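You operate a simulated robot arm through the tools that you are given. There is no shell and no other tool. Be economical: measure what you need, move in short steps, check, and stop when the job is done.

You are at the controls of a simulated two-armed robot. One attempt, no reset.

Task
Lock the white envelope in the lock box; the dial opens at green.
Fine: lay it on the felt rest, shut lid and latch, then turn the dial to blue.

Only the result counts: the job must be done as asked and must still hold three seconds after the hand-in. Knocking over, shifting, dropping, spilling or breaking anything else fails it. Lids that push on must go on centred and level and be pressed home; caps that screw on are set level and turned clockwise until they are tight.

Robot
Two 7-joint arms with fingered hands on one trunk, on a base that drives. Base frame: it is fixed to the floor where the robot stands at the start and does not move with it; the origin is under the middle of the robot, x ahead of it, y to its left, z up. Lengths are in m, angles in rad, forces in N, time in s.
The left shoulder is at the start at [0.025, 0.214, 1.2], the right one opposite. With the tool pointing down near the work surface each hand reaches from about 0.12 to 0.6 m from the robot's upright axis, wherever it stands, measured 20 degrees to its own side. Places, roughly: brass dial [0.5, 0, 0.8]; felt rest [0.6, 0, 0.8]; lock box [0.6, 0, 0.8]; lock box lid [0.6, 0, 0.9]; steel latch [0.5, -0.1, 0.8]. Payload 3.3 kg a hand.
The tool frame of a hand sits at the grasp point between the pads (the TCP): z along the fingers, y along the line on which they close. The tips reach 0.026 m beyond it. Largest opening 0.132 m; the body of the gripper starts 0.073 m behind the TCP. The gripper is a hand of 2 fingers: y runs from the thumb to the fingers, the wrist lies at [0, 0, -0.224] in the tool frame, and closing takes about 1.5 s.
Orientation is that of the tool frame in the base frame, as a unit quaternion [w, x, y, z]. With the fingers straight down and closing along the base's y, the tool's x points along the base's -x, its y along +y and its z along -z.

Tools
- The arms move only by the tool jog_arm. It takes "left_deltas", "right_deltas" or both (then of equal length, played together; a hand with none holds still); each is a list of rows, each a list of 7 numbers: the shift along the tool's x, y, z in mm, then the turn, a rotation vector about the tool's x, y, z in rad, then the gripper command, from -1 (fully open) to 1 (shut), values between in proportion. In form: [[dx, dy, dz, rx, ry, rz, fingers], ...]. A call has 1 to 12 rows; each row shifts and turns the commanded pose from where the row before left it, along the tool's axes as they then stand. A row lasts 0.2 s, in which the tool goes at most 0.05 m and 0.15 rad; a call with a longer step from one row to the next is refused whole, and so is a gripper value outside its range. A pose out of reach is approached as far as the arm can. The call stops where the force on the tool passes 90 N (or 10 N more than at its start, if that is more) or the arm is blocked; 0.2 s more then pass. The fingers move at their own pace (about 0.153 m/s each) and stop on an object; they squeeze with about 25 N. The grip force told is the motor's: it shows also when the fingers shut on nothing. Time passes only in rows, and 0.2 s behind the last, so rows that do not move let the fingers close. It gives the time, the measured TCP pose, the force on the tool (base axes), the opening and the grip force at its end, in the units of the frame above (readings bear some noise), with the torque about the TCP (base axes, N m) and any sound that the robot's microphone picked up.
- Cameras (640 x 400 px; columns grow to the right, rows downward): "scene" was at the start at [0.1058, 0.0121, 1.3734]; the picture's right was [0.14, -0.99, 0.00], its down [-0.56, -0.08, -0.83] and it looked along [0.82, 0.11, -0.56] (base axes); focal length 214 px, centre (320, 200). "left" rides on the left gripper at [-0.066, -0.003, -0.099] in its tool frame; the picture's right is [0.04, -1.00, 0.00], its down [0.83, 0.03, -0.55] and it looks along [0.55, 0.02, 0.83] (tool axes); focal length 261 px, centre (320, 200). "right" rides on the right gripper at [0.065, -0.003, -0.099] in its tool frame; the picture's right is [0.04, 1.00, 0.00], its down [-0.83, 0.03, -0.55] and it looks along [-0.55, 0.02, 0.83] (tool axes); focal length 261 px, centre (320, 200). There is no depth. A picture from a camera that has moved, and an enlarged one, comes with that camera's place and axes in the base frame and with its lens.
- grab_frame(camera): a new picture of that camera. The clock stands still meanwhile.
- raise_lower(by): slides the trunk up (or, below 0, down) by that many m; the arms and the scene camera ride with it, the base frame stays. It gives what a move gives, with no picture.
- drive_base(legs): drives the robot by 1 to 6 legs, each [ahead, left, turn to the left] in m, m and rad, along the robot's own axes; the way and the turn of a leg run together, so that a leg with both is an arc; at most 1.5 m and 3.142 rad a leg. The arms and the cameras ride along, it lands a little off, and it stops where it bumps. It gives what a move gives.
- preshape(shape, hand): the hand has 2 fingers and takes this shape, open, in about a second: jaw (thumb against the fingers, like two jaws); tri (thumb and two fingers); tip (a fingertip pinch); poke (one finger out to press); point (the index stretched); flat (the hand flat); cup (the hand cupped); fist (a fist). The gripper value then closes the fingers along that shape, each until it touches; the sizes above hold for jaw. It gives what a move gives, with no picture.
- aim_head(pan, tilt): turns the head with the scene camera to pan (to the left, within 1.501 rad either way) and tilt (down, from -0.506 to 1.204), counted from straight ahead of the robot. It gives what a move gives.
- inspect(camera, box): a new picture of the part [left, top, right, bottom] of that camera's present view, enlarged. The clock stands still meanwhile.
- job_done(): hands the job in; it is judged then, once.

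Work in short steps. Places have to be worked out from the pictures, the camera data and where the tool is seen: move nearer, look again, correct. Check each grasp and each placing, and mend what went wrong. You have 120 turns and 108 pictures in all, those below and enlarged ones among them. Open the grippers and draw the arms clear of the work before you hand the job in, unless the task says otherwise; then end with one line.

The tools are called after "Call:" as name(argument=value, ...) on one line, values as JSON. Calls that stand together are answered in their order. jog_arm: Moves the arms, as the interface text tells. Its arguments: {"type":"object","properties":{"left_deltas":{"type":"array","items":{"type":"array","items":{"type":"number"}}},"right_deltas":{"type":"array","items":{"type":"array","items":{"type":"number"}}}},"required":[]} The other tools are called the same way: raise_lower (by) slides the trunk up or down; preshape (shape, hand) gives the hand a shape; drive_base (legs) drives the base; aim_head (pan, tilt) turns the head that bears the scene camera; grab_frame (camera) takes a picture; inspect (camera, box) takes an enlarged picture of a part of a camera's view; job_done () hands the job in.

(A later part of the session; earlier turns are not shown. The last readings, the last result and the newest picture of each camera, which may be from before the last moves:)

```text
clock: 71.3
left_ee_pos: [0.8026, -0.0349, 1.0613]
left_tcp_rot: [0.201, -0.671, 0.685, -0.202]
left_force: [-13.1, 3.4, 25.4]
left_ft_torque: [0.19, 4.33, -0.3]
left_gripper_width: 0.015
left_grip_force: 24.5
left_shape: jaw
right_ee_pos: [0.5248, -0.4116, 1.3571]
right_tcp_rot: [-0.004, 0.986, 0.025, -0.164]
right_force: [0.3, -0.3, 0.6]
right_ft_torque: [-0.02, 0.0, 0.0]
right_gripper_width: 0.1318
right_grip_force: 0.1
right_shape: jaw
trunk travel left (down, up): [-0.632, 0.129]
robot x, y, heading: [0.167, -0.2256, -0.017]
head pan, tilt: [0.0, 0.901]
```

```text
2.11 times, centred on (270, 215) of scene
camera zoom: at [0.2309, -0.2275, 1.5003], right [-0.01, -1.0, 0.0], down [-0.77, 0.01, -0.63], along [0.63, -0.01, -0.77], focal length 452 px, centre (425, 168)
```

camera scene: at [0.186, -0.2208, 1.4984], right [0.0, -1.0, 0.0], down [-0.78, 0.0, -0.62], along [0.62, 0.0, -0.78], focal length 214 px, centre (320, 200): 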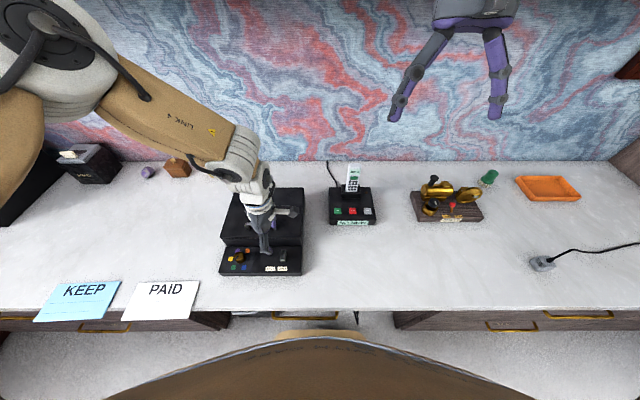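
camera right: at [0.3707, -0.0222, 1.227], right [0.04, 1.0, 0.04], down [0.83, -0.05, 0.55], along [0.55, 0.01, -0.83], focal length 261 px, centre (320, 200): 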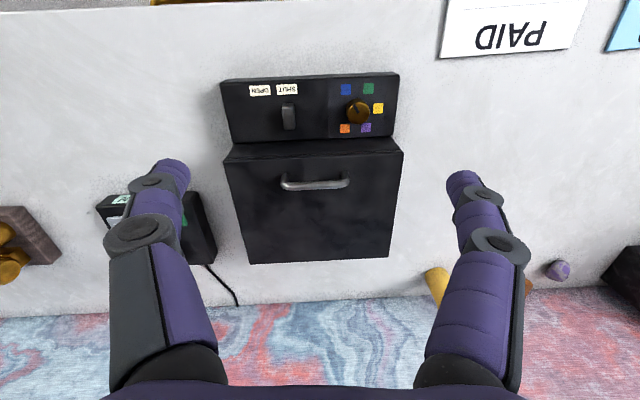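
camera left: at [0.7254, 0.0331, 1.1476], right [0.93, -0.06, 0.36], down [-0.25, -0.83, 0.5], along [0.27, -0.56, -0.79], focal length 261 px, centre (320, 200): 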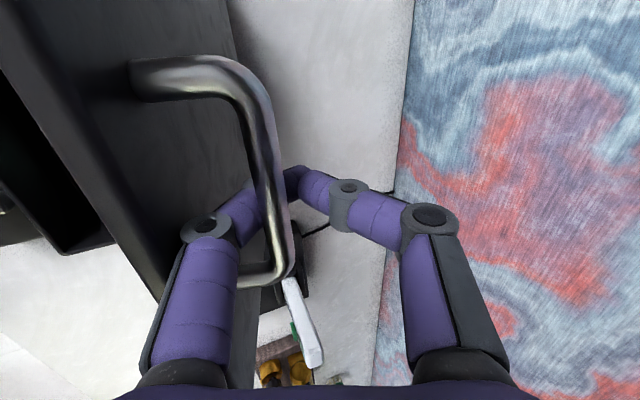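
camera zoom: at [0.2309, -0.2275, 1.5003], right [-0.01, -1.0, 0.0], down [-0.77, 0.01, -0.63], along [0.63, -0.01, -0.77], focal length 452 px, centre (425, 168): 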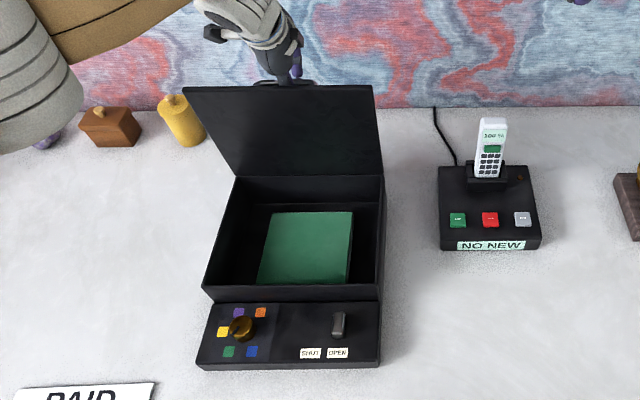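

Lid appears past vertical. I release and draw the hand up and away along its axis.

Call:
jog_arm(left_deltas=[[0, 0, 0, 0, 0, 0, 0.3], [0, 0, 0, 0, 0, 0, 0.1], [0, 0, 0, 0, 0, 0, 0], [0, 0, -20, 0, 0, 0, 0], [0, 0, -25, 0, 0, 0, 0], [0, 0, -25, 0, 0, 0, 0]])

Call:
inspect(camera="scene", box=[160, 100, 380, 310])

Call:
grab_frame(camera="left")

```text
clock: 72.7
left_ee_pos: [0.7663, -0.0352, 1.1203]
left_tcp_rot: [0.201, -0.671, 0.684, -0.204]
left_force: [0.9, -0.1, 2.4]
left_ft_torque: [-0.02, 0.07, -0.01]
left_gripper_width: 0.0641
left_grip_force: 0.0
left_shape: jaw
right_ee_pos: [0.5253, -0.4108, 1.3564]
right_tcp_rot: [-0.003, 0.986, 0.026, -0.164]
right_force: [-0.6, 0.5, 0.1]
right_ft_torque: [-0.01, 0.01, -0.01]
right_gripper_width: 0.132
right_grip_force: 0.1
right_shape: jaw
trunk travel left (down, up): [-0.632, 0.129]
robot x, y, heading: [0.1655, -0.2246, -0.013]
head pan, tilt: [0.0, 0.901]
```

```text
1.90 times, centred on (270, 205) of scene
camera zoom: at [0.2318, -0.227, 1.4995], right [-0.01, -1.0, 0.0], down [-0.77, 0.01, -0.63], along [0.63, -0.01, -0.77], focal length 408 px, centre (415, 190)
```

zoom: 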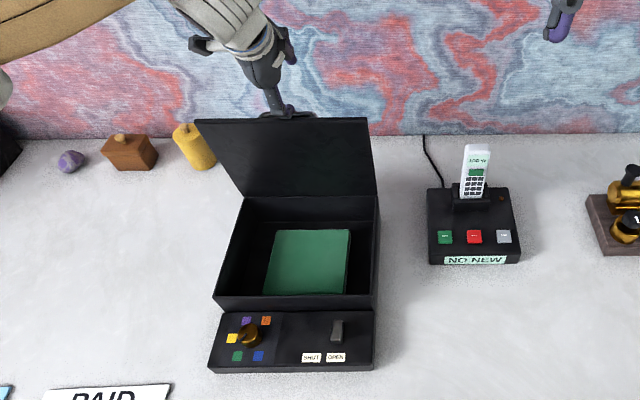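

```text
54 pictures are left
camera left: at [0.7147, 0.0322, 1.2045], right [0.83, -0.06, 0.55], down [-0.35, -0.83, 0.44], along [0.43, -0.56, -0.71], focal length 261 px, centre (320, 200)
```

left: 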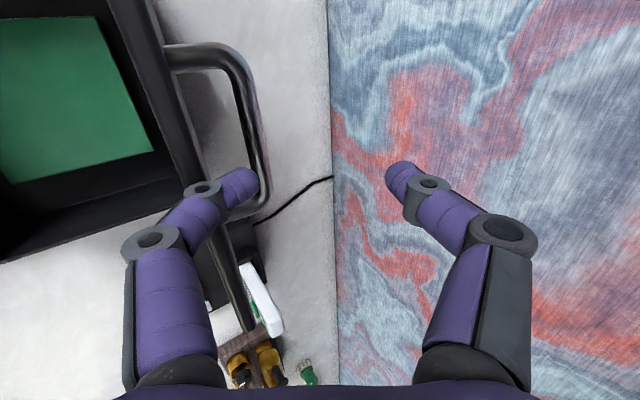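

The lid seems to stand. I draw further up and toward the robot, then check it stays.

Call:
jog_arm(left_deltas=[[0, 0, -25, 0, 0, 0, 0], [0, 0, -25, 0, 0, 0, 0], [0, 20, -25, -0.1, 0, 0, 0], [0, 25, -20, -0.1, 0, 0, 0], [0, 30, -10, -0.1, 0, 0, 0], [0, 30, 0, -0.1, 0, 0, 0]])

Call:
grab_frame(camera="left")

Call:
inspect(camera="scene", box=[160, 100, 380, 310])

```text
clock: 74.1
left_ee_pos: [0.614, -0.0298, 1.1687]
left_tcp_rot: [0.061, -0.697, 0.712, -0.061]
left_force: [0.5, 0.4, 0.3]
left_ft_torque: [0.0, 0.0, -0.01]
left_gripper_width: 0.0657
left_grip_force: 0.1
left_shape: jaw
right_ee_pos: [0.5242, -0.4102, 1.3562]
right_tcp_rot: [-0.003, 0.986, 0.025, -0.164]
right_force: [-0.2, 0.4, 0.1]
right_ft_torque: [-0.01, 0.01, 0.0]
right_gripper_width: 0.1318
right_grip_force: 0.1
right_shape: jaw
trunk travel left (down, up): [-0.632, 0.129]
robot x, y, heading: [0.1697, -0.2238, -0.018]
head pan, tilt: [0.0, 0.901]
```

```text
53 pictures are left
camera left: at [0.6001, 0.0358, 1.2657], right [0.98, -0.06, 0.17], down [-0.14, -0.83, 0.54], along [0.11, -0.55, -0.83], focal length 261 px, centre (320, 200)
```

left: 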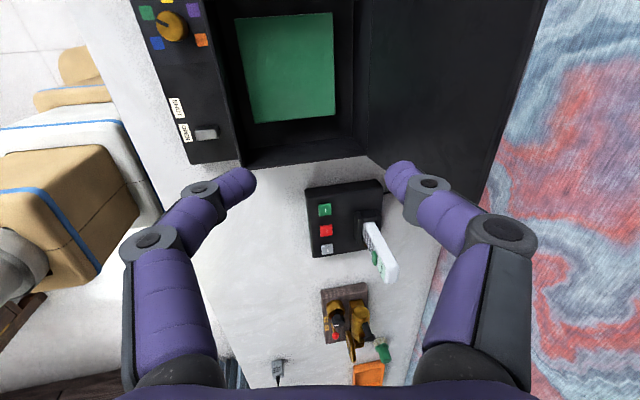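

```text
1.90 times, centred on (270, 205) of scene
camera zoom: at [0.2315, -0.2265, 1.4997], right [-0.01, -1.0, 0.0], down [-0.77, 0.01, -0.63], along [0.63, -0.01, -0.77], focal length 408 px, centre (415, 190)
```

zoom: 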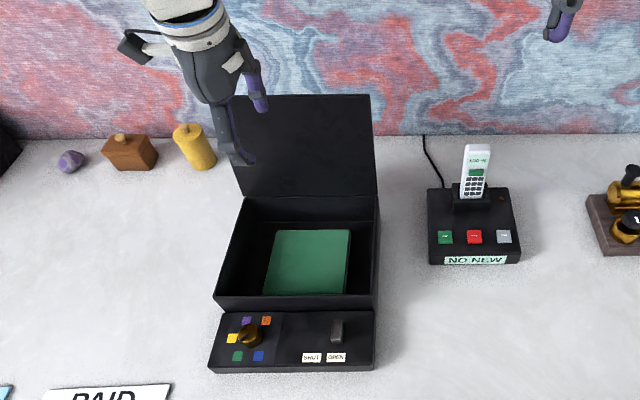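

The lid stands open by itself, felt is at x 0.56–0.70, y -0.10–0.05, and the envelope (0.20 × 0.11) overhangs the counter edge by ~30 mm. I back the base off and shift left to pinch that overhang from the front.

Call:
drive_base(legs=[[-0.32, 0, 0.016], [0, 0.275, 0]])

Call:
jog_arm(left_deltas=[[0, 0, 0, 0.14, 0, 0, 0], [0, 0, 0, 0.14, 0, 0, 0], [0, 0, 0, 0.14, 0, 0, 0], [0, 0, 0, 0.14, 0, 0, 0], [0, 0, 0, 0.14, 0, 0, 0], [0, 0, 0, 0.14, 0, 0, 0], [0, 0, 0, 0.14, 0, 0, 0], [0, 0, 0, 0.14, 0, 0, 0], [0, 0, 0, 0.14, 0, 0, 0], [0, 0, 0, 0.14, 0, 0, 0]])

Call:
grab_frame(camera="scene")

```text
clock: 77.8
left_ee_pos: [0.3086, 0.2583, 1.1604]
left_tcp_rot: [0.057, -0.701, 0.708, -0.056]
left_force: [-0.2, -0.4, 0.1]
left_ft_torque: [-0.03, -0.04, 0.04]
left_gripper_width: 0.0657
left_grip_force: 0.1
left_shape: jaw
right_ee_pos: [0.2254, -0.1225, 1.35]
right_tcp_rot: [-0.002, 0.985, 0.03, -0.172]
right_force: [0.8, -0.1, -0.5]
right_ft_torque: [-0.03, 0.0, 0.02]
right_gripper_width: 0.1317
right_grip_force: 0.1
right_shape: jaw
trunk travel left (down, up): [-0.632, 0.129]
robot x, y, heading: [-0.1509, 0.0587, -0.005]
head pan, tilt: [0.0, 0.901]
```

```text
clock: 80.0
left_ee_pos: [0.3698, 0.2529, 1.1842]
left_tcp_rot: [0.437, -0.55, 0.558, -0.441]
left_force: [-1.2, 0.6, -0.2]
left_ft_torque: [0.0, 0.0, 0.01]
left_gripper_width: 0.0658
left_grip_force: 0.1
left_shape: jaw
left hand out of reach, approached as far as the arm can: row 8, 9, 10
right_ee_pos: [0.2244, -0.1238, 1.3508]
right_tcp_rot: [-0.002, 0.985, 0.031, -0.173]
right_force: [-0.5, -0.2, -0.9]
right_ft_torque: [0.01, 0.0, 0.02]
right_gripper_width: 0.1321
right_grip_force: 0.0
right_shape: jaw
trunk travel left (down, up): [-0.632, 0.129]
robot x, y, heading: [-0.1571, 0.0557, -0.003]
head pan, tilt: [0.0, 0.901]
```

```text
51 pictures are left
camera scene: at [-0.0681, 0.0574, 1.4985], right [0.0, -1.0, 0.0], down [-0.78, 0.0, -0.62], along [0.62, 0.0, -0.78], focal length 214 px, centre (320, 200)
```

scene: 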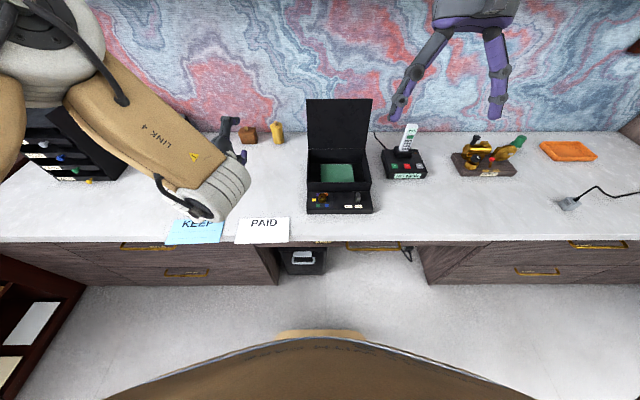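

Pitch is ~13° below horizontal. I back the base a further 0.12 m and lower the trunk 0.37 m so the hand sits in front of the envelope.

Call:
drive_base(legs=[[-0.12, 0.0, 0]])

Call:
raise_lower(by=-0.36)

Call:
jog_arm(left_deltas=[[0, 0, 0, 0.1, 0, 0, 0], [0, 0, 0, 0.1, 0, 0, 0], [0, 0, 0, 0.03, 0, 0, 0], [0, 0, 0, 0, 0, 0, 0]])

Call:
grab_frame(camera="scene")

Call:
grab_frame(camera="left")

```text
clock: 81.2
left_ee_pos: [0.251, 0.2549, 1.1829]
left_tcp_rot: [0.436, -0.552, 0.558, -0.44]
left_force: [-0.4, -0.2, 0.7]
left_ft_torque: [0.0, -0.01, -0.04]
left_gripper_width: 0.0658
left_grip_force: 0.1
left_shape: jaw
right_ee_pos: [0.1059, -0.1231, 1.3507]
right_tcp_rot: [-0.003, 0.985, 0.031, -0.172]
right_force: [0.3, -0.6, 0.2]
right_ft_torque: [0.01, -0.01, 0.02]
right_gripper_width: 0.1319
right_grip_force: 0.1
right_shape: jaw
trunk travel left (down, up): [-0.632, 0.129]
robot x, y, heading: [-0.2744, 0.0612, -0.002]
head pan, tilt: [0.0, 0.901]
```

```text
clock: 84.7
left_ee_pos: [0.2549, 0.2549, 0.766]
left_tcp_rot: [0.403, -0.575, 0.583, -0.408]
left_force: [-1.1, -0.9, -0.9]
left_ft_torque: [0.01, -0.02, 0.0]
left_gripper_width: 0.0658
left_grip_force: 0.0
left_shape: jaw
right_ee_pos: [0.1057, -0.122, 0.991]
right_tcp_rot: [-0.002, 0.985, 0.03, -0.172]
right_force: [-0.3, 0.7, 0.3]
right_ft_torque: [0.02, 0.02, 0.0]
right_gripper_width: 0.1318
right_grip_force: 0.2
right_shape: jaw
trunk travel left (down, up): [-0.272, 0.489]
robot x, y, heading: [-0.2716, 0.058, -0.005]
head pan, tilt: [0.0, 0.901]
```

```text
clock: 85.7
left_ee_pos: [0.2536, 0.2547, 0.7659]
left_tcp_rot: [0.403, -0.575, 0.584, -0.408]
left_force: [-0.5, -1.3, 1.1]
left_ft_torque: [0.03, 0.03, 0.03]
left_gripper_width: 0.0655
left_grip_force: 0.0
left_shape: jaw
left hand out of reach, approached as far as the arm can: row 1, 2
right_ee_pos: [0.1058, -0.1236, 0.99]
right_tcp_rot: [-0.002, 0.985, 0.031, -0.172]
right_force: [-0.1, 0.2, 0.6]
right_ft_torque: [-0.01, 0.0, 0.02]
right_gripper_width: 0.132
right_grip_force: 0.1
right_shape: jaw
trunk travel left (down, up): [-0.272, 0.489]
robot x, y, heading: [-0.276, 0.0561, 0.002]
head pan, tilt: [0.0, 0.901]
```

```text
50 pictures are left
camera scene: at [-0.147, 0.058, 1.1363], right [0.0, -1.0, 0.0], down [-0.78, 0.0, -0.62], along [0.62, 0.0, -0.78], focal length 214 px, centre (320, 200)
```

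scene: 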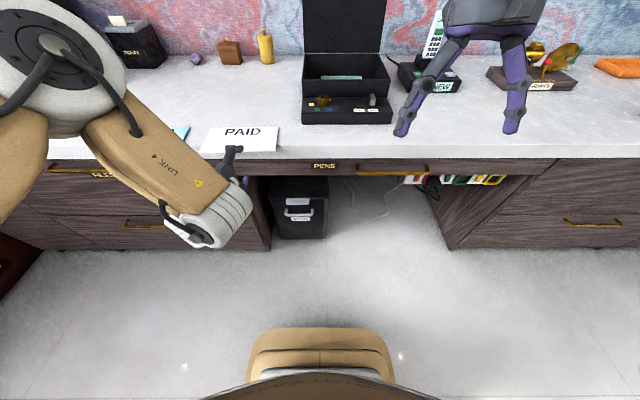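

```text
49 pictures are left
camera left: at [0.1623, 0.3224, 0.8029], right [0.34, -0.04, 0.94], down [-0.54, -0.83, 0.16], along [0.77, -0.56, -0.31], focal length 261 px, centre (320, 200)
```

left: 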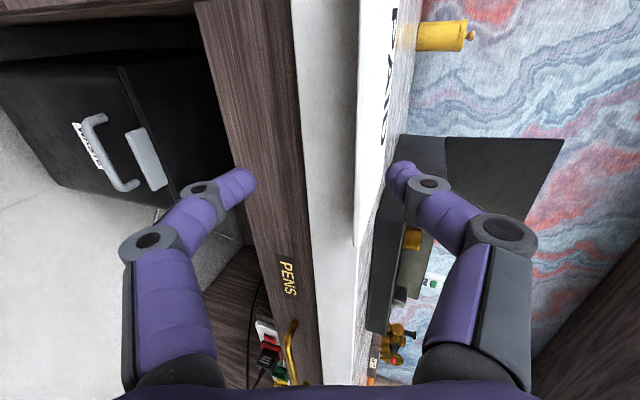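

Pitch is 20° down with the wrist too near its shoulder. I back the base 0.12 m and extend the arm while levelling the fingers.

Call:
drive_base(legs=[[-0.12, 0.02, 0]])

Call:
jog_arm(left_deltas=[[0, -5.8, 16, 0, 0, 0, -0.5], [0, -5.8, 16, 0.07, 0, 0, -0.5], [0, -5, 16, 0.07, 0, 0, -0.5], [0, -4, 16, 0.07, 0, 0, -0.5], [0, -2, 17, 0.07, 0, 0, -0.5], [0, -1, 17, 0.07, 0, 0, -0.5]])

Call:
grab_frame(camera="left")

```text
clock: 86.9
left_ee_pos: [0.1344, 0.2756, 0.7678]
left_tcp_rot: [0.402, -0.575, 0.582, -0.41]
left_force: [0.5, -0.1, 0.6]
left_ft_torque: [0.03, 0.0, 0.0]
left_gripper_width: 0.0656
left_grip_force: 0.1
left_shape: jaw
right_ee_pos: [-0.014, -0.1008, 0.9902]
right_tcp_rot: [-0.003, 0.985, 0.03, -0.172]
right_force: [0.9, 0.2, 0.3]
right_ft_torque: [0.03, -0.03, -0.02]
right_gripper_width: 0.1316
right_grip_force: 0.1
right_shape: jaw
trunk travel left (down, up): [-0.272, 0.489]
robot x, y, heading: [-0.3906, 0.078, -0.003]
head pan, tilt: [0.0, 0.901]
```

```text
clock: 88.3
left_ee_pos: [0.2225, 0.2739, 0.8619]
left_tcp_rot: [-0.498, 0.497, -0.502, 0.503]
left_force: [0.1, -0.3, 0.2]
left_ft_torque: [-0.01, 0.03, 0.01]
left_gripper_width: 0.0987
left_grip_force: 0.0
left_shape: jaw
left hand out of reach, approached as far as the arm can: row 4, 5, 6
right_ee_pos: [-0.0134, -0.103, 0.9913]
right_tcp_rot: [-0.001, 0.985, 0.03, -0.172]
right_force: [0.0, -0.1, 0.3]
right_ft_torque: [-0.04, -0.01, 0.02]
right_gripper_width: 0.132
right_grip_force: 0.2
right_shape: jaw
trunk travel left (down, up): [-0.272, 0.489]
robot x, y, heading: [-0.3912, 0.0831, -0.005]
head pan, tilt: [0.0, 0.901]
```

```text
48 pictures are left
camera left: at [0.1236, 0.3424, 0.8652], right [0.0, -0.04, 1.0], down [-0.56, -0.83, -0.03], along [0.83, -0.56, -0.02], focal length 261 px, centre (320, 200)
```

left: 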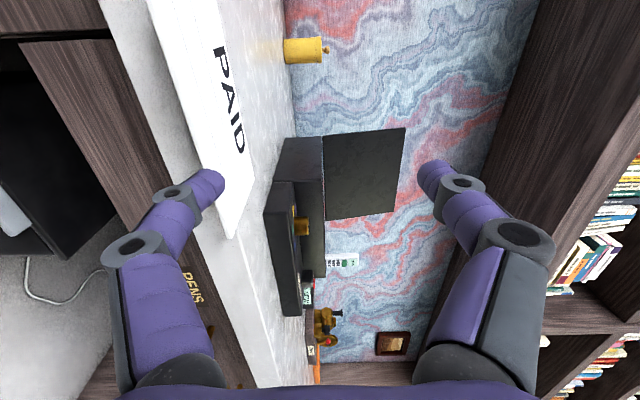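

Fingers are level. I lower the trunk to bring the TCP to the envelope's height (~0.779).

Call:
raise_lower(by=-0.083)

Call:
grab_frame(camera="left")

```text
clock: 89.5
left_ee_pos: [0.2199, 0.2768, 0.7791]
left_tcp_rot: [-0.497, 0.497, -0.503, 0.504]
left_force: [-1.0, -0.6, 0.2]
left_ft_torque: [0.0, 0.03, -0.03]
left_gripper_width: 0.099
left_grip_force: 0.0
left_shape: jaw
right_ee_pos: [-0.013, -0.1024, 0.9087]
right_tcp_rot: [-0.002, 0.985, 0.03, -0.172]
right_force: [0.1, 0.5, 1.1]
right_ft_torque: [-0.06, -0.01, -0.02]
right_gripper_width: 0.1319
right_grip_force: 0.0
right_shape: jaw
trunk travel left (down, up): [-0.189, 0.572]
robot x, y, heading: [-0.396, 0.0804, -0.0]
head pan, tilt: [0.0, 0.901]
```

```text
47 pictures are left
camera left: at [0.1223, 0.3435, 0.7817], right [0.0, -0.04, 1.0], down [-0.56, -0.83, -0.03], along [0.83, -0.56, -0.02], focal length 261 px, centre (320, 200)
```

left: 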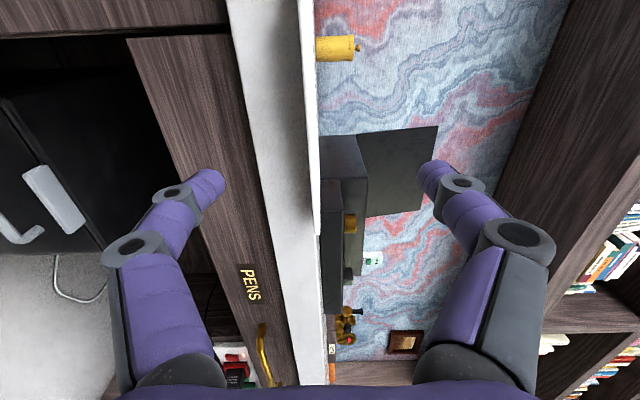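

The envelope is edge-on between the fingers, centred at z≈0.778, front edge x≈0.306. I drive the base forward 0.08 m.

Call:
drive_base(legs=[[0.08, 0, 0]])

Call:
grab_frame(camera="left")

```text
clock: 90.6
left_ee_pos: [0.3006, 0.2751, 0.7791]
left_tcp_rot: [-0.496, 0.497, -0.503, 0.504]
left_force: [-0.1, 0.4, -0.4]
left_ft_torque: [0.0, -0.02, 0.02]
left_gripper_width: 0.0986
left_grip_force: 0.1
left_shape: jaw
right_ee_pos: [0.0677, -0.1029, 0.9078]
right_tcp_rot: [-0.002, 0.985, 0.031, -0.172]
right_force: [-1.0, -0.2, -0.1]
right_ft_torque: [0.0, -0.01, 0.0]
right_gripper_width: 0.1321
right_grip_force: 0.0
right_shape: jaw
trunk travel left (down, up): [-0.189, 0.572]
robot x, y, heading: [-0.3103, 0.0791, -0.007]
head pan, tilt: [0.0, 0.901]
```

```text
46 pictures are left
camera left: at [0.2025, 0.343, 0.7808], right [0.0, -0.04, 1.0], down [-0.56, -0.82, -0.03], along [0.83, -0.56, -0.02], focal length 261 px, centre (320, 200)
```

left: 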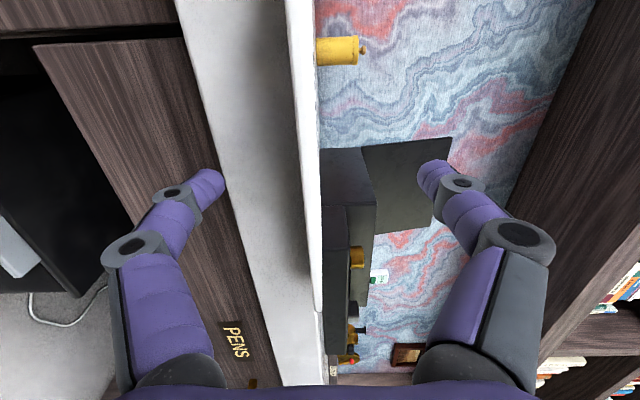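

About 20 mm of overlap with the overhang, clear of the counter edge. Close the fingers.

Call:
jog_arm(left_deltas=[[0, 0, 0, 0, 0, 0, 0.3], [0, 0, 0, 0, 0, 0, 0.7], [0, 0, 0, 0, 0, 0, 1], [0, 0, 0, 0, 0, 0, 1], [0, 0, 0, 0, 0, 0, 1], [0, 0, 0, 0, 0, 0, 1]])

Call:
grab_frame(camera="left")

```text
clock: 92.0
left_ee_pos: [0.2996, 0.2751, 0.778]
left_tcp_rot: [-0.496, 0.497, -0.503, 0.504]
left_force: [0.6, 0.5, 0.8]
left_ft_torque: [0.01, 0.04, 0.02]
left_gripper_width: 0.0
left_grip_force: 25.0
left_shape: jaw
right_ee_pos: [0.0655, -0.1029, 0.9063]
right_tcp_rot: [-0.002, 0.985, 0.031, -0.173]
right_force: [-0.2, -0.2, 0.1]
right_ft_torque: [0.0, 0.0, -0.01]
right_gripper_width: 0.1319
right_grip_force: 0.1
right_shape: jaw
trunk travel left (down, up): [-0.189, 0.572]
robot x, y, heading: [-0.3114, 0.0785, -0.006]
head pan, tilt: [0.0, 0.901]
```

```text
45 pictures are left
camera left: at [0.2023, 0.343, 0.781], right [0.0, -0.04, 1.0], down [-0.56, -0.82, -0.03], along [0.83, -0.56, -0.02], focal length 261 px, centre (320, 200)
```

left: 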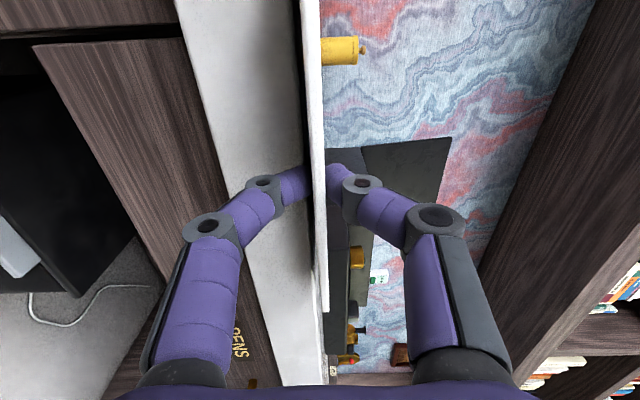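

The envelope sits between the finger tips. I lift 0.05 m via the trunk and check.

Call:
raise_lower(by=0.06)

Call:
grab_frame(camera="left")

Call:
grab_frame(camera="scene")

```text
clock: 93.0
left_ee_pos: [0.3009, 0.276, 0.8375]
left_tcp_rot: [-0.496, 0.497, -0.503, 0.503]
left_force: [-0.9, 0.5, -0.7]
left_ft_torque: [-0.01, 0.0, -0.03]
left_gripper_width: 0.0
left_grip_force: 24.2
left_shape: jaw
right_ee_pos: [0.0679, -0.1038, 0.9659]
right_tcp_rot: [-0.003, 0.985, 0.03, -0.173]
right_force: [0.2, 1.1, -0.5]
right_ft_torque: [-0.02, 0.03, -0.02]
right_gripper_width: 0.1319
right_grip_force: 0.0
right_shape: jaw
trunk travel left (down, up): [-0.249, 0.512]
robot x, y, heading: [-0.3128, 0.0781, -0.006]
head pan, tilt: [0.0, 0.901]
```

```text
44 pictures are left
camera left: at [0.2026, 0.3429, 0.8404], right [0.0, -0.04, 1.0], down [-0.56, -0.82, -0.03], along [0.83, -0.56, -0.02], focal length 261 px, centre (320, 200)
```

left: 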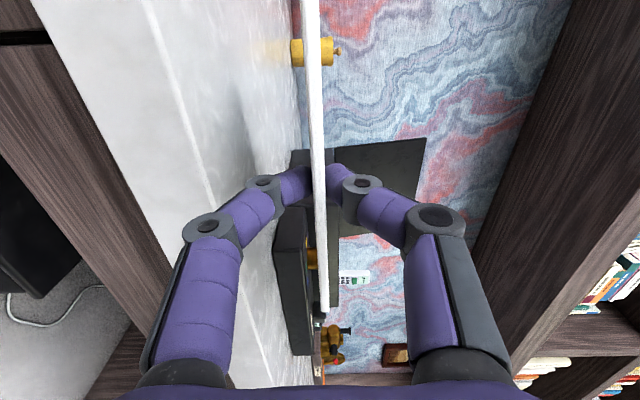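

```text
43 pictures are left
camera scene: at [-0.1805, 0.0783, 1.1127], right [0.0, -1.0, 0.0], down [-0.78, 0.0, -0.62], along [0.62, 0.0, -0.78], focal length 214 px, centre (320, 200)
```

scene: 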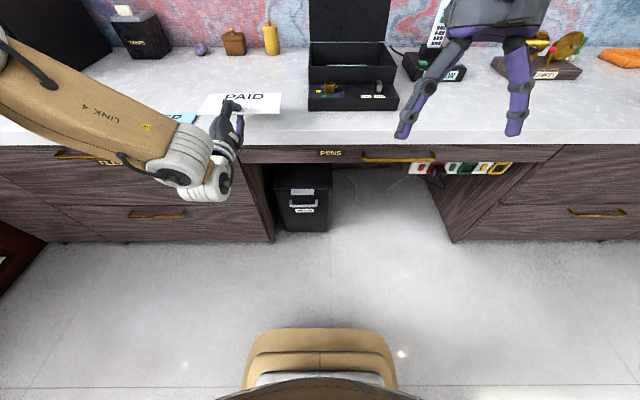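

Held flat and centred. I raise the trunk by 0.2 m and drive over in front of the box.

Call:
raise_lower(by=0.2)

Call:
drive_base(legs=[[0, -0.298, 0.006], [0.22, 0, 0]])

Call:
grab_frame(camera="scene")

Call:
grab_frame(camera="left")

```text
clock: 95.2
left_ee_pos: [0.2909, 0.2753, 1.0907]
left_tcp_rot: [-0.519, 0.475, -0.479, 0.525]
left_force: [-0.2, 0.3, -0.3]
left_ft_torque: [-0.02, 0.01, 0.01]
left_gripper_width: 0.0003
left_grip_force: 25.7
left_shape: jaw
right_ee_pos: [0.0663, -0.1026, 1.1668]
right_tcp_rot: [-0.002, 0.985, 0.03, -0.173]
right_force: [-0.5, -0.1, 0.5]
right_ft_torque: [0.0, 0.02, 0.02]
right_gripper_width: 0.1319
right_grip_force: 0.1
right_shape: jaw
trunk travel left (down, up): [-0.449, 0.312]
robot x, y, heading: [-0.3123, 0.0774, -0.007]
head pan, tilt: [0.0, 0.901]
```

```text
clock: 98.5
left_ee_pos: [0.5129, -0.0228, 1.0911]
left_tcp_rot: [-0.519, 0.476, -0.479, 0.523]
left_force: [-0.6, 0.4, 0.0]
left_ft_torque: [0.03, 0.02, 0.02]
left_gripper_width: 0.0002
left_grip_force: 25.1
left_shape: jaw
right_ee_pos: [0.2903, -0.4001, 1.1672]
right_tcp_rot: [-0.003, 0.984, 0.033, -0.173]
right_force: [0.0, 0.4, 0.1]
right_ft_torque: [0.01, 0.03, 0.01]
right_gripper_width: 0.1318
right_grip_force: 0.0
right_shape: jaw
trunk travel left (down, up): [-0.449, 0.312]
robot x, y, heading: [-0.0889, -0.2221, 0.001]
head pan, tilt: [0.0, 0.901]
```

```text
42 pictures are left
camera scene: at [0.0079, -0.2212, 1.315], right [0.0, -1.0, 0.0], down [-0.78, 0.0, -0.62], along [0.62, 0.0, -0.78], focal length 214 px, centre (320, 200)
```

scene: 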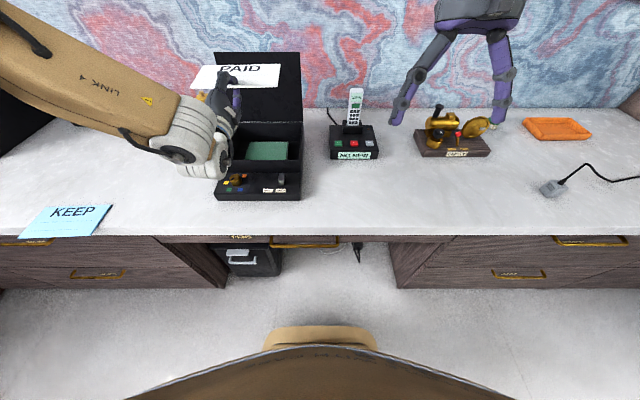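

```text
41 pictures are left
camera left: at [0.415, 0.0445, 1.0846], right [-0.09, -0.04, 1.0], down [-0.55, -0.83, -0.08], along [0.83, -0.56, 0.05], focal length 261 px, centre (320, 200)
```

left: 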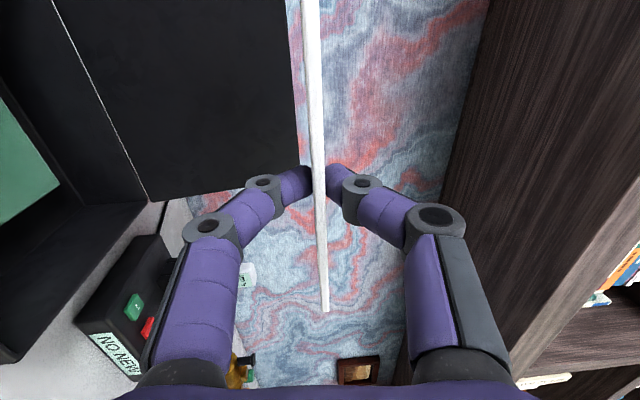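

Envelope is before the box, hand y aligned with felt centre. I pitch the fingers down by ~0.9 rad.

Call:
jog_arm(left_deltas=[[0, 0, 0, -0.12, 0, 0, 1], [0, 0, 0, -0.12, 0, 0, 1], [0, 0, 0, -0.12, 0, 0, 1], [0, 0, 0, -0.12, 0, 0, 1], [0, 0, 0, -0.12, 0, 0, 1], [0, 0, 0, -0.12, 0, 0, 1], [0, 0, 0, -0.12, 0, 0, 1], [0, 0, 0, 0, 0, 0, 1]])

Call:
grab_frame(camera="scene")

```text
clock: 100.3
left_ee_pos: [0.5126, -0.0238, 1.091]
left_tcp_rot: [0.28, -0.647, 0.651, -0.283]
left_force: [-0.4, -0.3, -0.3]
left_ft_torque: [-0.02, 0.03, -0.01]
left_gripper_width: 0.0
left_grip_force: 24.3
left_shape: jaw
right_ee_pos: [0.2905, -0.4018, 1.1667]
right_tcp_rot: [-0.001, 0.985, 0.032, -0.172]
right_force: [0.3, 0.1, -0.5]
right_ft_torque: [-0.04, 0.05, -0.02]
right_gripper_width: 0.132
right_grip_force: 0.1
right_shape: jaw
trunk travel left (down, up): [-0.449, 0.312]
robot x, y, heading: [-0.0908, -0.219, 0.002]
head pan, tilt: [0.0, 0.901]
```

```text
40 pictures are left
camera scene: at [0.0064, -0.221, 1.3151], right [0.0, -1.0, 0.0], down [-0.78, 0.0, -0.62], along [0.62, 0.0, -0.78], focal length 214 px, centre (320, 200)
```

scene: 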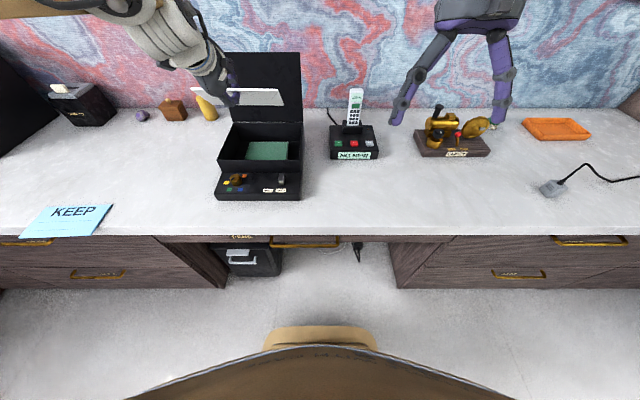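

Pitch ~43°. I drive ahead 0.088 m so the far edge is above the felt's back part, then lower the trunk 0.16 m.

Call:
drive_base(legs=[[0.088, 0, 0]])

Call:
raise_lower(by=-0.16)

Call:
grab_frame(camera="left")

Call:
grab_frame(camera="scene")

```text
clock: 101.4
left_ee_pos: [0.6032, -0.0232, 1.0906]
left_tcp_rot: [0.28, -0.646, 0.651, -0.282]
left_force: [0.3, 1.1, -1.7]
left_ft_torque: [0.02, 0.03, 0.0]
left_gripper_width: 0.0003
left_grip_force: 24.5
left_shape: jaw
right_ee_pos: [0.3798, -0.4019, 1.1662]
right_tcp_rot: [-0.002, 0.984, 0.032, -0.173]
right_force: [0.9, 0.4, -0.2]
right_ft_torque: [0.02, 0.03, -0.01]
right_gripper_width: 0.1321
right_grip_force: 0.1
right_shape: jaw
trunk travel left (down, up): [-0.449, 0.312]
robot x, y, heading: [-0.0026, -0.2224, 0.006]
head pan, tilt: [0.0, 0.901]
```

```text
clock: 103.2
left_ee_pos: [0.6009, -0.0231, 0.9313]
left_tcp_rot: [0.281, -0.646, 0.651, -0.283]
left_force: [0.1, 0.4, -0.8]
left_ft_torque: [0.0, 0.01, 0.02]
left_gripper_width: 0.0
left_grip_force: 24.8
left_shape: jaw
right_ee_pos: [0.3788, -0.4018, 1.0076]
right_tcp_rot: [-0.002, 0.985, 0.032, -0.172]
right_force: [-0.3, 0.0, -0.9]
right_ft_torque: [-0.02, -0.05, -0.01]
right_gripper_width: 0.132
right_grip_force: 0.0
right_shape: jaw
trunk travel left (down, up): [-0.289, 0.472]
robot x, y, heading: [-0.0001, -0.2263, -0.002]
head pan, tilt: [0.0, 0.901]
```

```text
39 pictures are left
camera left: at [0.5306, 0.0434, 1.0008], right [0.68, -0.05, 0.73], down [-0.43, -0.83, 0.35], along [0.59, -0.56, -0.58], focal length 261 px, centre (320, 200)
```

left: 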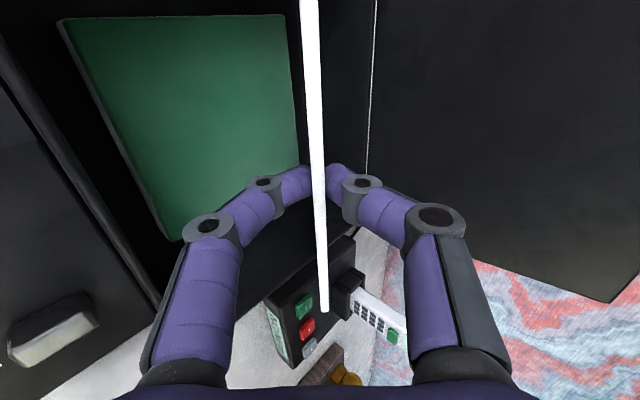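

```text
38 pictures are left
camera scene: at [0.1208, -0.2214, 1.1537], right [0.0, -1.0, 0.0], down [-0.78, 0.0, -0.62], along [0.62, 0.0, -0.78], focal length 214 px, centre (320, 200)
```

scene: 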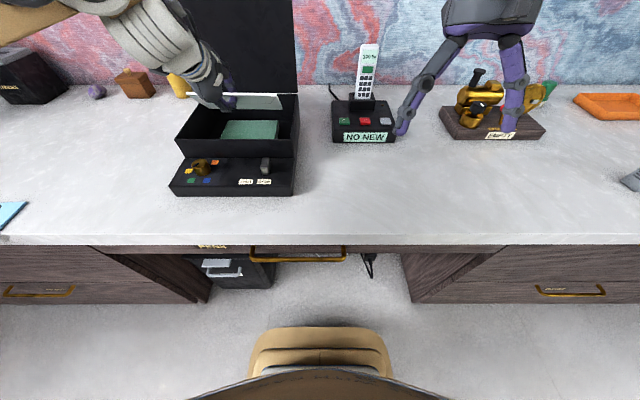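

Envelope enters the box well. Lower 0.045 m more, then feel for the felt in small steps.

Call:
raise_lower(by=-0.045)

Call:
grab_frame(camera="left")

Call:
inspect(camera="scene", box=[140, 40, 340, 200])

```text
clock: 104.1
left_ee_pos: [0.6003, -0.024, 0.8865]
left_tcp_rot: [0.282, -0.645, 0.651, -0.284]
left_force: [0.9, -0.2, -0.2]
left_ft_torque: [0.02, 0.02, 0.0]
left_gripper_width: 0.0001
left_grip_force: 25.0
left_shape: jaw
right_ee_pos: [0.3786, -0.4008, 0.963]
right_tcp_rot: [-0.002, 0.985, 0.031, -0.172]
right_force: [-0.6, 0.2, -0.2]
right_ft_torque: [-0.05, -0.02, -0.03]
right_gripper_width: 0.132
right_grip_force: 0.1
right_shape: jaw
trunk travel left (down, up): [-0.244, 0.517]
robot x, y, heading: [-0.0045, -0.2237, 0.006]
head pan, tilt: [0.0, 0.901]
```

```text
37 pictures are left
camera left: at [0.5305, 0.0433, 0.956], right [0.68, -0.05, 0.73], down [-0.43, -0.83, 0.35], along [0.59, -0.56, -0.58], focal length 261 px, centre (320, 200)
```

left: 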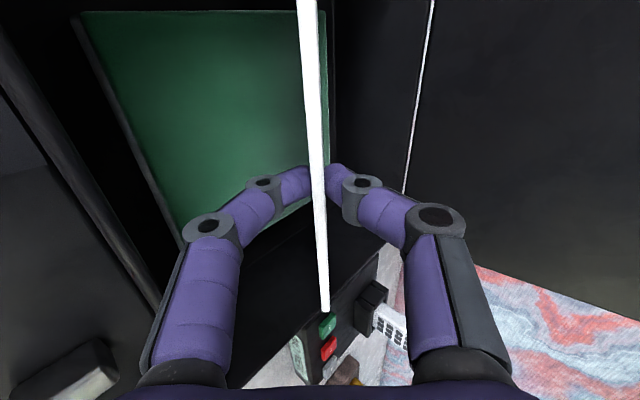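

```text
2.50 times, centred on (240, 120) of scene
camera zoom: at [0.1315, -0.2214, 1.1079], right [0.0, -1.0, 0.0], down [-0.78, 0.0, -0.62], along [0.62, 0.0, -0.78], focal length 536 px, centre (520, 400)
```

zoom: 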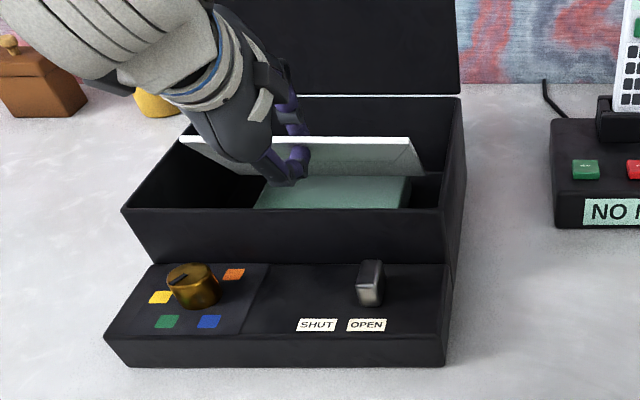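

Clear of walls with the envelope over the felt block. Feel downward in small steps.

Call:
jog_arm(left_deltas=[[0, 2.2, 2.1, 0, 0, 0, 1], [0, 2.2, 2.1, 0, 0, 0, 1], [0, 2.2, 2.1, 0, 0, 0, 1], [0, 0, 0, 0, 0, 0, 1]])

Call:
inspect(camera="scene", box=[140, 40, 340, 200])

```text
clock: 105.1
left_ee_pos: [0.6003, -0.0246, 0.8761]
left_tcp_rot: [0.28, -0.646, 0.652, -0.282]
left_force: [-0.1, 0.6, -0.7]
left_ft_torque: [0.03, -0.08, -0.01]
left_gripper_width: 0.0002
left_grip_force: 25.1
left_shape: jaw
right_ee_pos: [0.3785, -0.4023, 0.9627]
right_tcp_rot: [-0.002, 0.985, 0.032, -0.172]
right_force: [-0.3, 1.2, -0.8]
right_ft_torque: [-0.02, -0.04, 0.0]
right_gripper_width: 0.1321
right_grip_force: 0.0
right_shape: jaw
trunk travel left (down, up): [-0.244, 0.517]
robot x, y, heading: [-0.0051, -0.2187, -0.001]
head pan, tilt: [0.0, 0.901]
```

```text
2.50 times, centred on (240, 120) of scene
camera zoom: at [0.1318, -0.2214, 1.1078], right [0.0, -1.0, 0.0], down [-0.78, 0.0, -0.62], along [0.62, 0.0, -0.78], focal length 536 px, centre (520, 400)
```

zoom: 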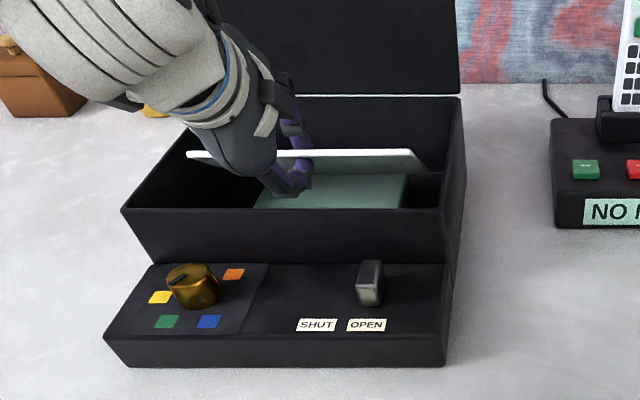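

The far edge rests at felt height (~0.798). I open the fingers slightly so the front edge comes down, watching the width.

Call:
jog_arm(left_deltas=[[0, 1, 1, 0, 0, 0, 0.7], [0, 0, 0, 0, 0, 0, 0.6], [0, 0, 0, 0, 0, 0, 0.6]])

Call:
inspect(camera="scene", box=[140, 40, 340, 200])

Call:
grab_frame(camera="left")

```text
clock: 105.9
left_ee_pos: [0.6017, -0.0241, 0.8767]
left_tcp_rot: [0.281, -0.646, 0.651, -0.283]
left_force: [0.8, -0.6, -1.9]
left_ft_torque: [-0.01, 0.01, -0.03]
left_gripper_width: 0.0266
left_grip_force: 0.1
left_shape: jaw
right_ee_pos: [0.3788, -0.401, 0.9625]
right_tcp_rot: [-0.002, 0.985, 0.031, -0.172]
right_force: [0.3, 1.0, -0.2]
right_ft_torque: [0.0, 0.0, -0.01]
right_gripper_width: 0.132
right_grip_force: 0.0
right_shape: jaw
trunk travel left (down, up): [-0.244, 0.517]
robot x, y, heading: [-0.0057, -0.2195, -0.001]
head pan, tilt: [0.0, 0.901]
```

```text
2.50 times, centred on (240, 120) of scene
camera zoom: at [0.1319, -0.2214, 1.1078], right [0.0, -1.0, 0.0], down [-0.78, 0.0, -0.62], along [0.62, 0.0, -0.78], focal length 536 px, centre (520, 400)
```

zoom: 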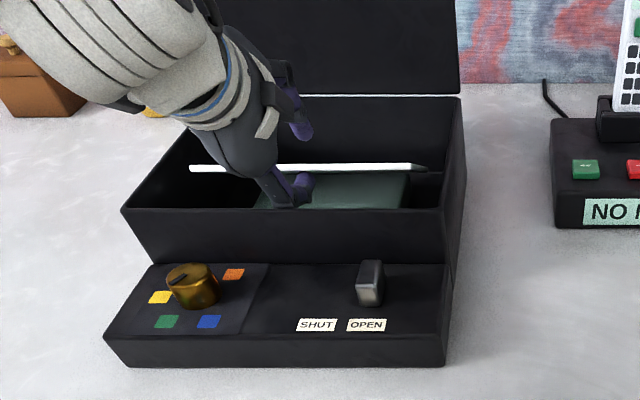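

```text
33 pictures are left
camera left: at [0.5305, 0.0431, 0.9443], right [0.68, -0.05, 0.73], down [-0.43, -0.83, 0.35], along [0.59, -0.56, -0.58], focal length 261 px, centre (320, 200)
```

left: 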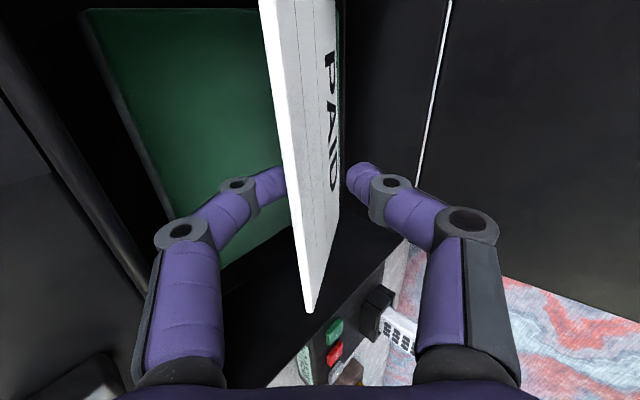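

It rests on the lower finger and on the felt. I open a bit more and pull back along the finger axis.

Call:
jog_arm(left_deltas=[[0, 0, 0, 0, 0, 0, 0.4], [0, 0, 0, 0, 0, 0, 0.4], [0, 0, -10, 0, 0, 0, 0.4], [0, 0, -25, 0, 0, 0, 0.4], [0, 0, -30, 0, 0, 0, 0.4]])

Call:
inspect(camera="scene", box=[140, 40, 340, 200])

Call:
grab_frame(camera="left")

```text
clock: 107.1
left_ee_pos: [0.5542, -0.0229, 0.9223]
left_tcp_rot: [0.281, -0.646, 0.651, -0.283]
left_force: [-0.8, -0.1, -0.1]
left_ft_torque: [0.05, 0.03, -0.01]
left_gripper_width: 0.0396
left_grip_force: 0.1
left_shape: jaw
right_ee_pos: [0.3792, -0.4022, 0.9636]
right_tcp_rot: [-0.002, 0.985, 0.032, -0.172]
right_force: [0.0, 0.4, -0.1]
right_ft_torque: [0.0, 0.01, -0.02]
right_gripper_width: 0.1317
right_grip_force: 0.0
right_shape: jaw
trunk travel left (down, up): [-0.244, 0.517]
robot x, y, heading: [-0.0034, -0.2218, -0.002]
head pan, tilt: [0.0, 0.901]
```

```text
2.50 times, centred on (240, 120) of scene
camera zoom: at [0.1314, -0.2215, 1.1079], right [0.0, -1.0, 0.0], down [-0.78, 0.0, -0.62], along [0.62, 0.0, -0.78], focal length 536 px, centre (520, 400)
```

zoom: 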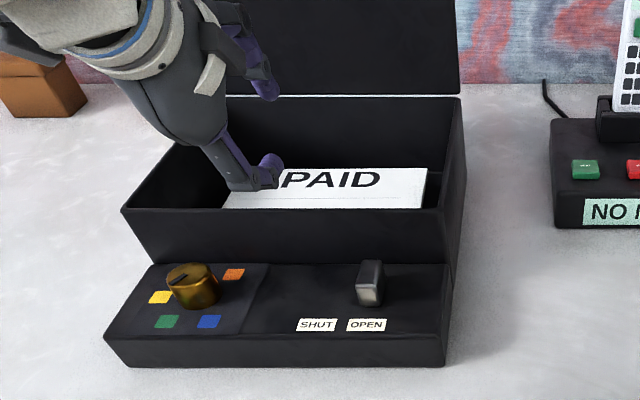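

```text
31 pictures are left
camera left: at [0.4833, 0.0439, 0.9917], right [0.68, -0.05, 0.73], down [-0.43, -0.83, 0.35], along [0.59, -0.56, -0.58], focal length 261 px, centre (320, 200)
```

left: 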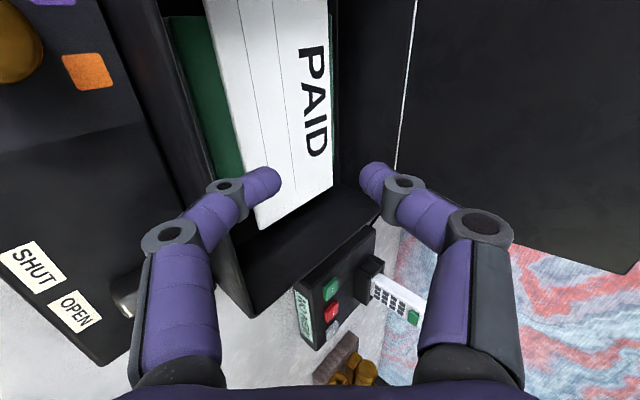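

The envelope lies flat on the felt. Now I raise the trunk, swing the tilt back and drive ahead to regrip the handle behind the lid.

Call:
raise_lower(by=0.388)

Call:
jog_arm(left_deltas=[[0, 0, 0, -0.13, 0, 0, 0.5], [0, 0, 0, -0.13, 0, 0, 0.5], [0, 0, 0, -0.13, 0, 0, 0.5], [0, 0, 0, -0.13, 0, 0, 0.5], [0, 0, 0, 0, 0, 0, 0.5]])

Call:
drive_base(legs=[[0.15, 0, 0]])

Call:
grab_frame(camera="left")

```text
clock: 110.8
left_ee_pos: [0.5529, -0.0228, 1.3065]
left_tcp_rot: [0.282, -0.646, 0.651, -0.282]
left_force: [0.7, -0.1, 0.7]
left_ft_torque: [0.01, -0.02, 0.01]
left_gripper_width: 0.0392
left_grip_force: 0.1
left_shape: jaw
right_ee_pos: [0.3797, -0.4014, 1.3514]
right_tcp_rot: [-0.002, 0.984, 0.031, -0.173]
right_force: [0.2, -0.4, -0.6]
right_ft_torque: [-0.01, 0.01, 0.01]
right_gripper_width: 0.1319
right_grip_force: 0.1
right_shape: jaw
trunk travel left (down, up): [-0.632, 0.129]
robot x, y, heading: [-0.0032, -0.218, -0.004]
head pan, tilt: [0.0, 0.901]
```

```text
clock: 112.0
left_ee_pos: [0.5532, -0.0191, 1.3014]
left_tcp_rot: [0.108, -0.698, 0.699, -0.109]
left_force: [0.0, 0.0, -0.1]
left_ft_torque: [-0.03, 0.02, 0.0]
left_gripper_width: 0.0333
left_grip_force: 0.0
left_shape: jaw
left hand out of reach, approached as far as the arm can: row 4
right_ee_pos: [0.3785, -0.4003, 1.35]
right_tcp_rot: [-0.001, 0.984, 0.031, -0.173]
right_force: [0.0, 0.2, -1.1]
right_ft_torque: [-0.02, 0.02, 0.0]
right_gripper_width: 0.1317
right_grip_force: 0.0
right_shape: jaw
trunk travel left (down, up): [-0.632, 0.129]
robot x, y, heading: [0.0008, -0.2236, 0.001]
head pan, tilt: [0.0, 0.901]
```

```text
clock: 113.3
left_ee_pos: [0.6679, -0.0195, 1.3009]
left_tcp_rot: [-0.104, 0.705, -0.695, 0.1]
left_force: [-8.9, -1.1, -1.2]
left_ft_torque: [0.07, -1.41, 0.03]
left_gripper_width: 0.033
left_grip_force: 0.1
left_shape: jaw
right_ee_pos: [0.5008, -0.4014, 1.3504]
right_tcp_rot: [-0.001, 0.984, 0.033, -0.173]
right_force: [0.2, 0.0, 1.1]
right_ft_torque: [0.0, 0.01, -0.01]
right_gripper_width: 0.1319
right_grip_force: 0.1
right_shape: jaw
trunk travel left (down, up): [-0.632, 0.129]
robot x, y, heading: [0.1217, -0.2185, -0.001]
head pan, tilt: [0.0, 0.901]
stopped in leg 1: the force on the tool passed its limit at 152 N (the readings are from after the stop); the commanded pose is now the measured one
```

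```text
30 pictures are left
camera left: at [0.6402, 0.046, 1.3957], right [0.96, -0.03, 0.28], down [-0.18, -0.84, 0.52], along [0.22, -0.55, -0.81], focal length 261 px, centre (320, 200)
```

left: 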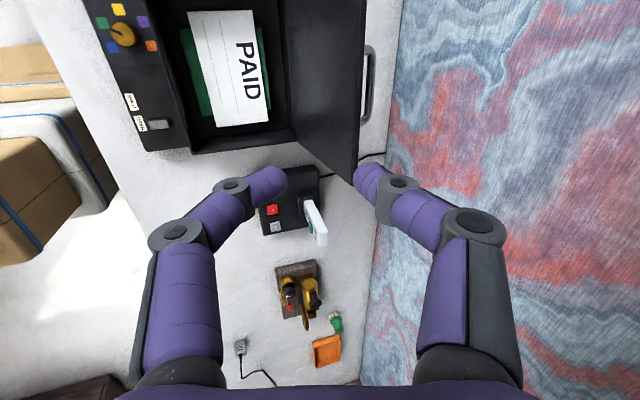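

The wrist hit the overhead shelf. I back off 0.05 m, then check the surroundings.

Call:
drive_base(legs=[[-0.05, 0, 0]])

Call:
aim_head(pan=0.2, tilt=0.5)

Call:
grab_frame(camera="scene")

```text
clock: 114.3
left_ee_pos: [0.616, -0.0187, 1.3004]
left_tcp_rot: [-0.103, 0.704, -0.696, 0.1]
left_force: [-0.6, -0.2, 0.0]
left_ft_torque: [0.01, 0.04, 0.0]
left_gripper_width: 0.0328
left_grip_force: 0.0
left_shape: jaw
right_ee_pos: [0.45, -0.4004, 1.3502]
right_tcp_rot: [-0.001, 0.984, 0.032, -0.173]
right_force: [0.0, 0.5, 0.3]
right_ft_torque: [0.0, 0.0, 0.04]
right_gripper_width: 0.1318
right_grip_force: 0.1
right_shape: jaw
trunk travel left (down, up): [-0.632, 0.129]
robot x, y, heading: [0.0698, -0.2197, 0.0]
head pan, tilt: [0.0, 0.901]
```

```text
clock: 115.1
left_ee_pos: [0.619, -0.0191, 1.298]
left_tcp_rot: [-0.103, 0.704, -0.695, 0.1]
left_force: [-0.1, -0.4, 0.8]
left_ft_torque: [0.01, -0.02, 0.0]
left_gripper_width: 0.0329
left_grip_force: 0.0
left_shape: jaw
right_ee_pos: [0.4526, -0.401, 1.3486]
right_tcp_rot: [-0.002, 0.984, 0.032, -0.174]
right_force: [-0.3, 0.7, -0.2]
right_ft_torque: [0.04, 0.02, 0.02]
right_gripper_width: 0.1318
right_grip_force: 0.1
right_shape: jaw
trunk travel left (down, up): [-0.632, 0.129]
robot x, y, heading: [0.072, -0.2223, 0.002]
head pan, tilt: [0.201, 0.499]
```

```text
29 pictures are left
camera scene: at [0.1725, -0.2033, 1.5322], right [0.2, -0.98, 0.0], down [-0.47, -0.1, -0.88], along [0.86, 0.18, -0.48], focal length 214 px, centre (320, 200)
```

scene: 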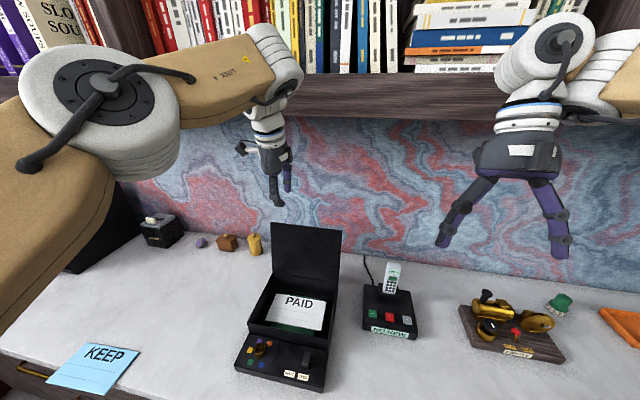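

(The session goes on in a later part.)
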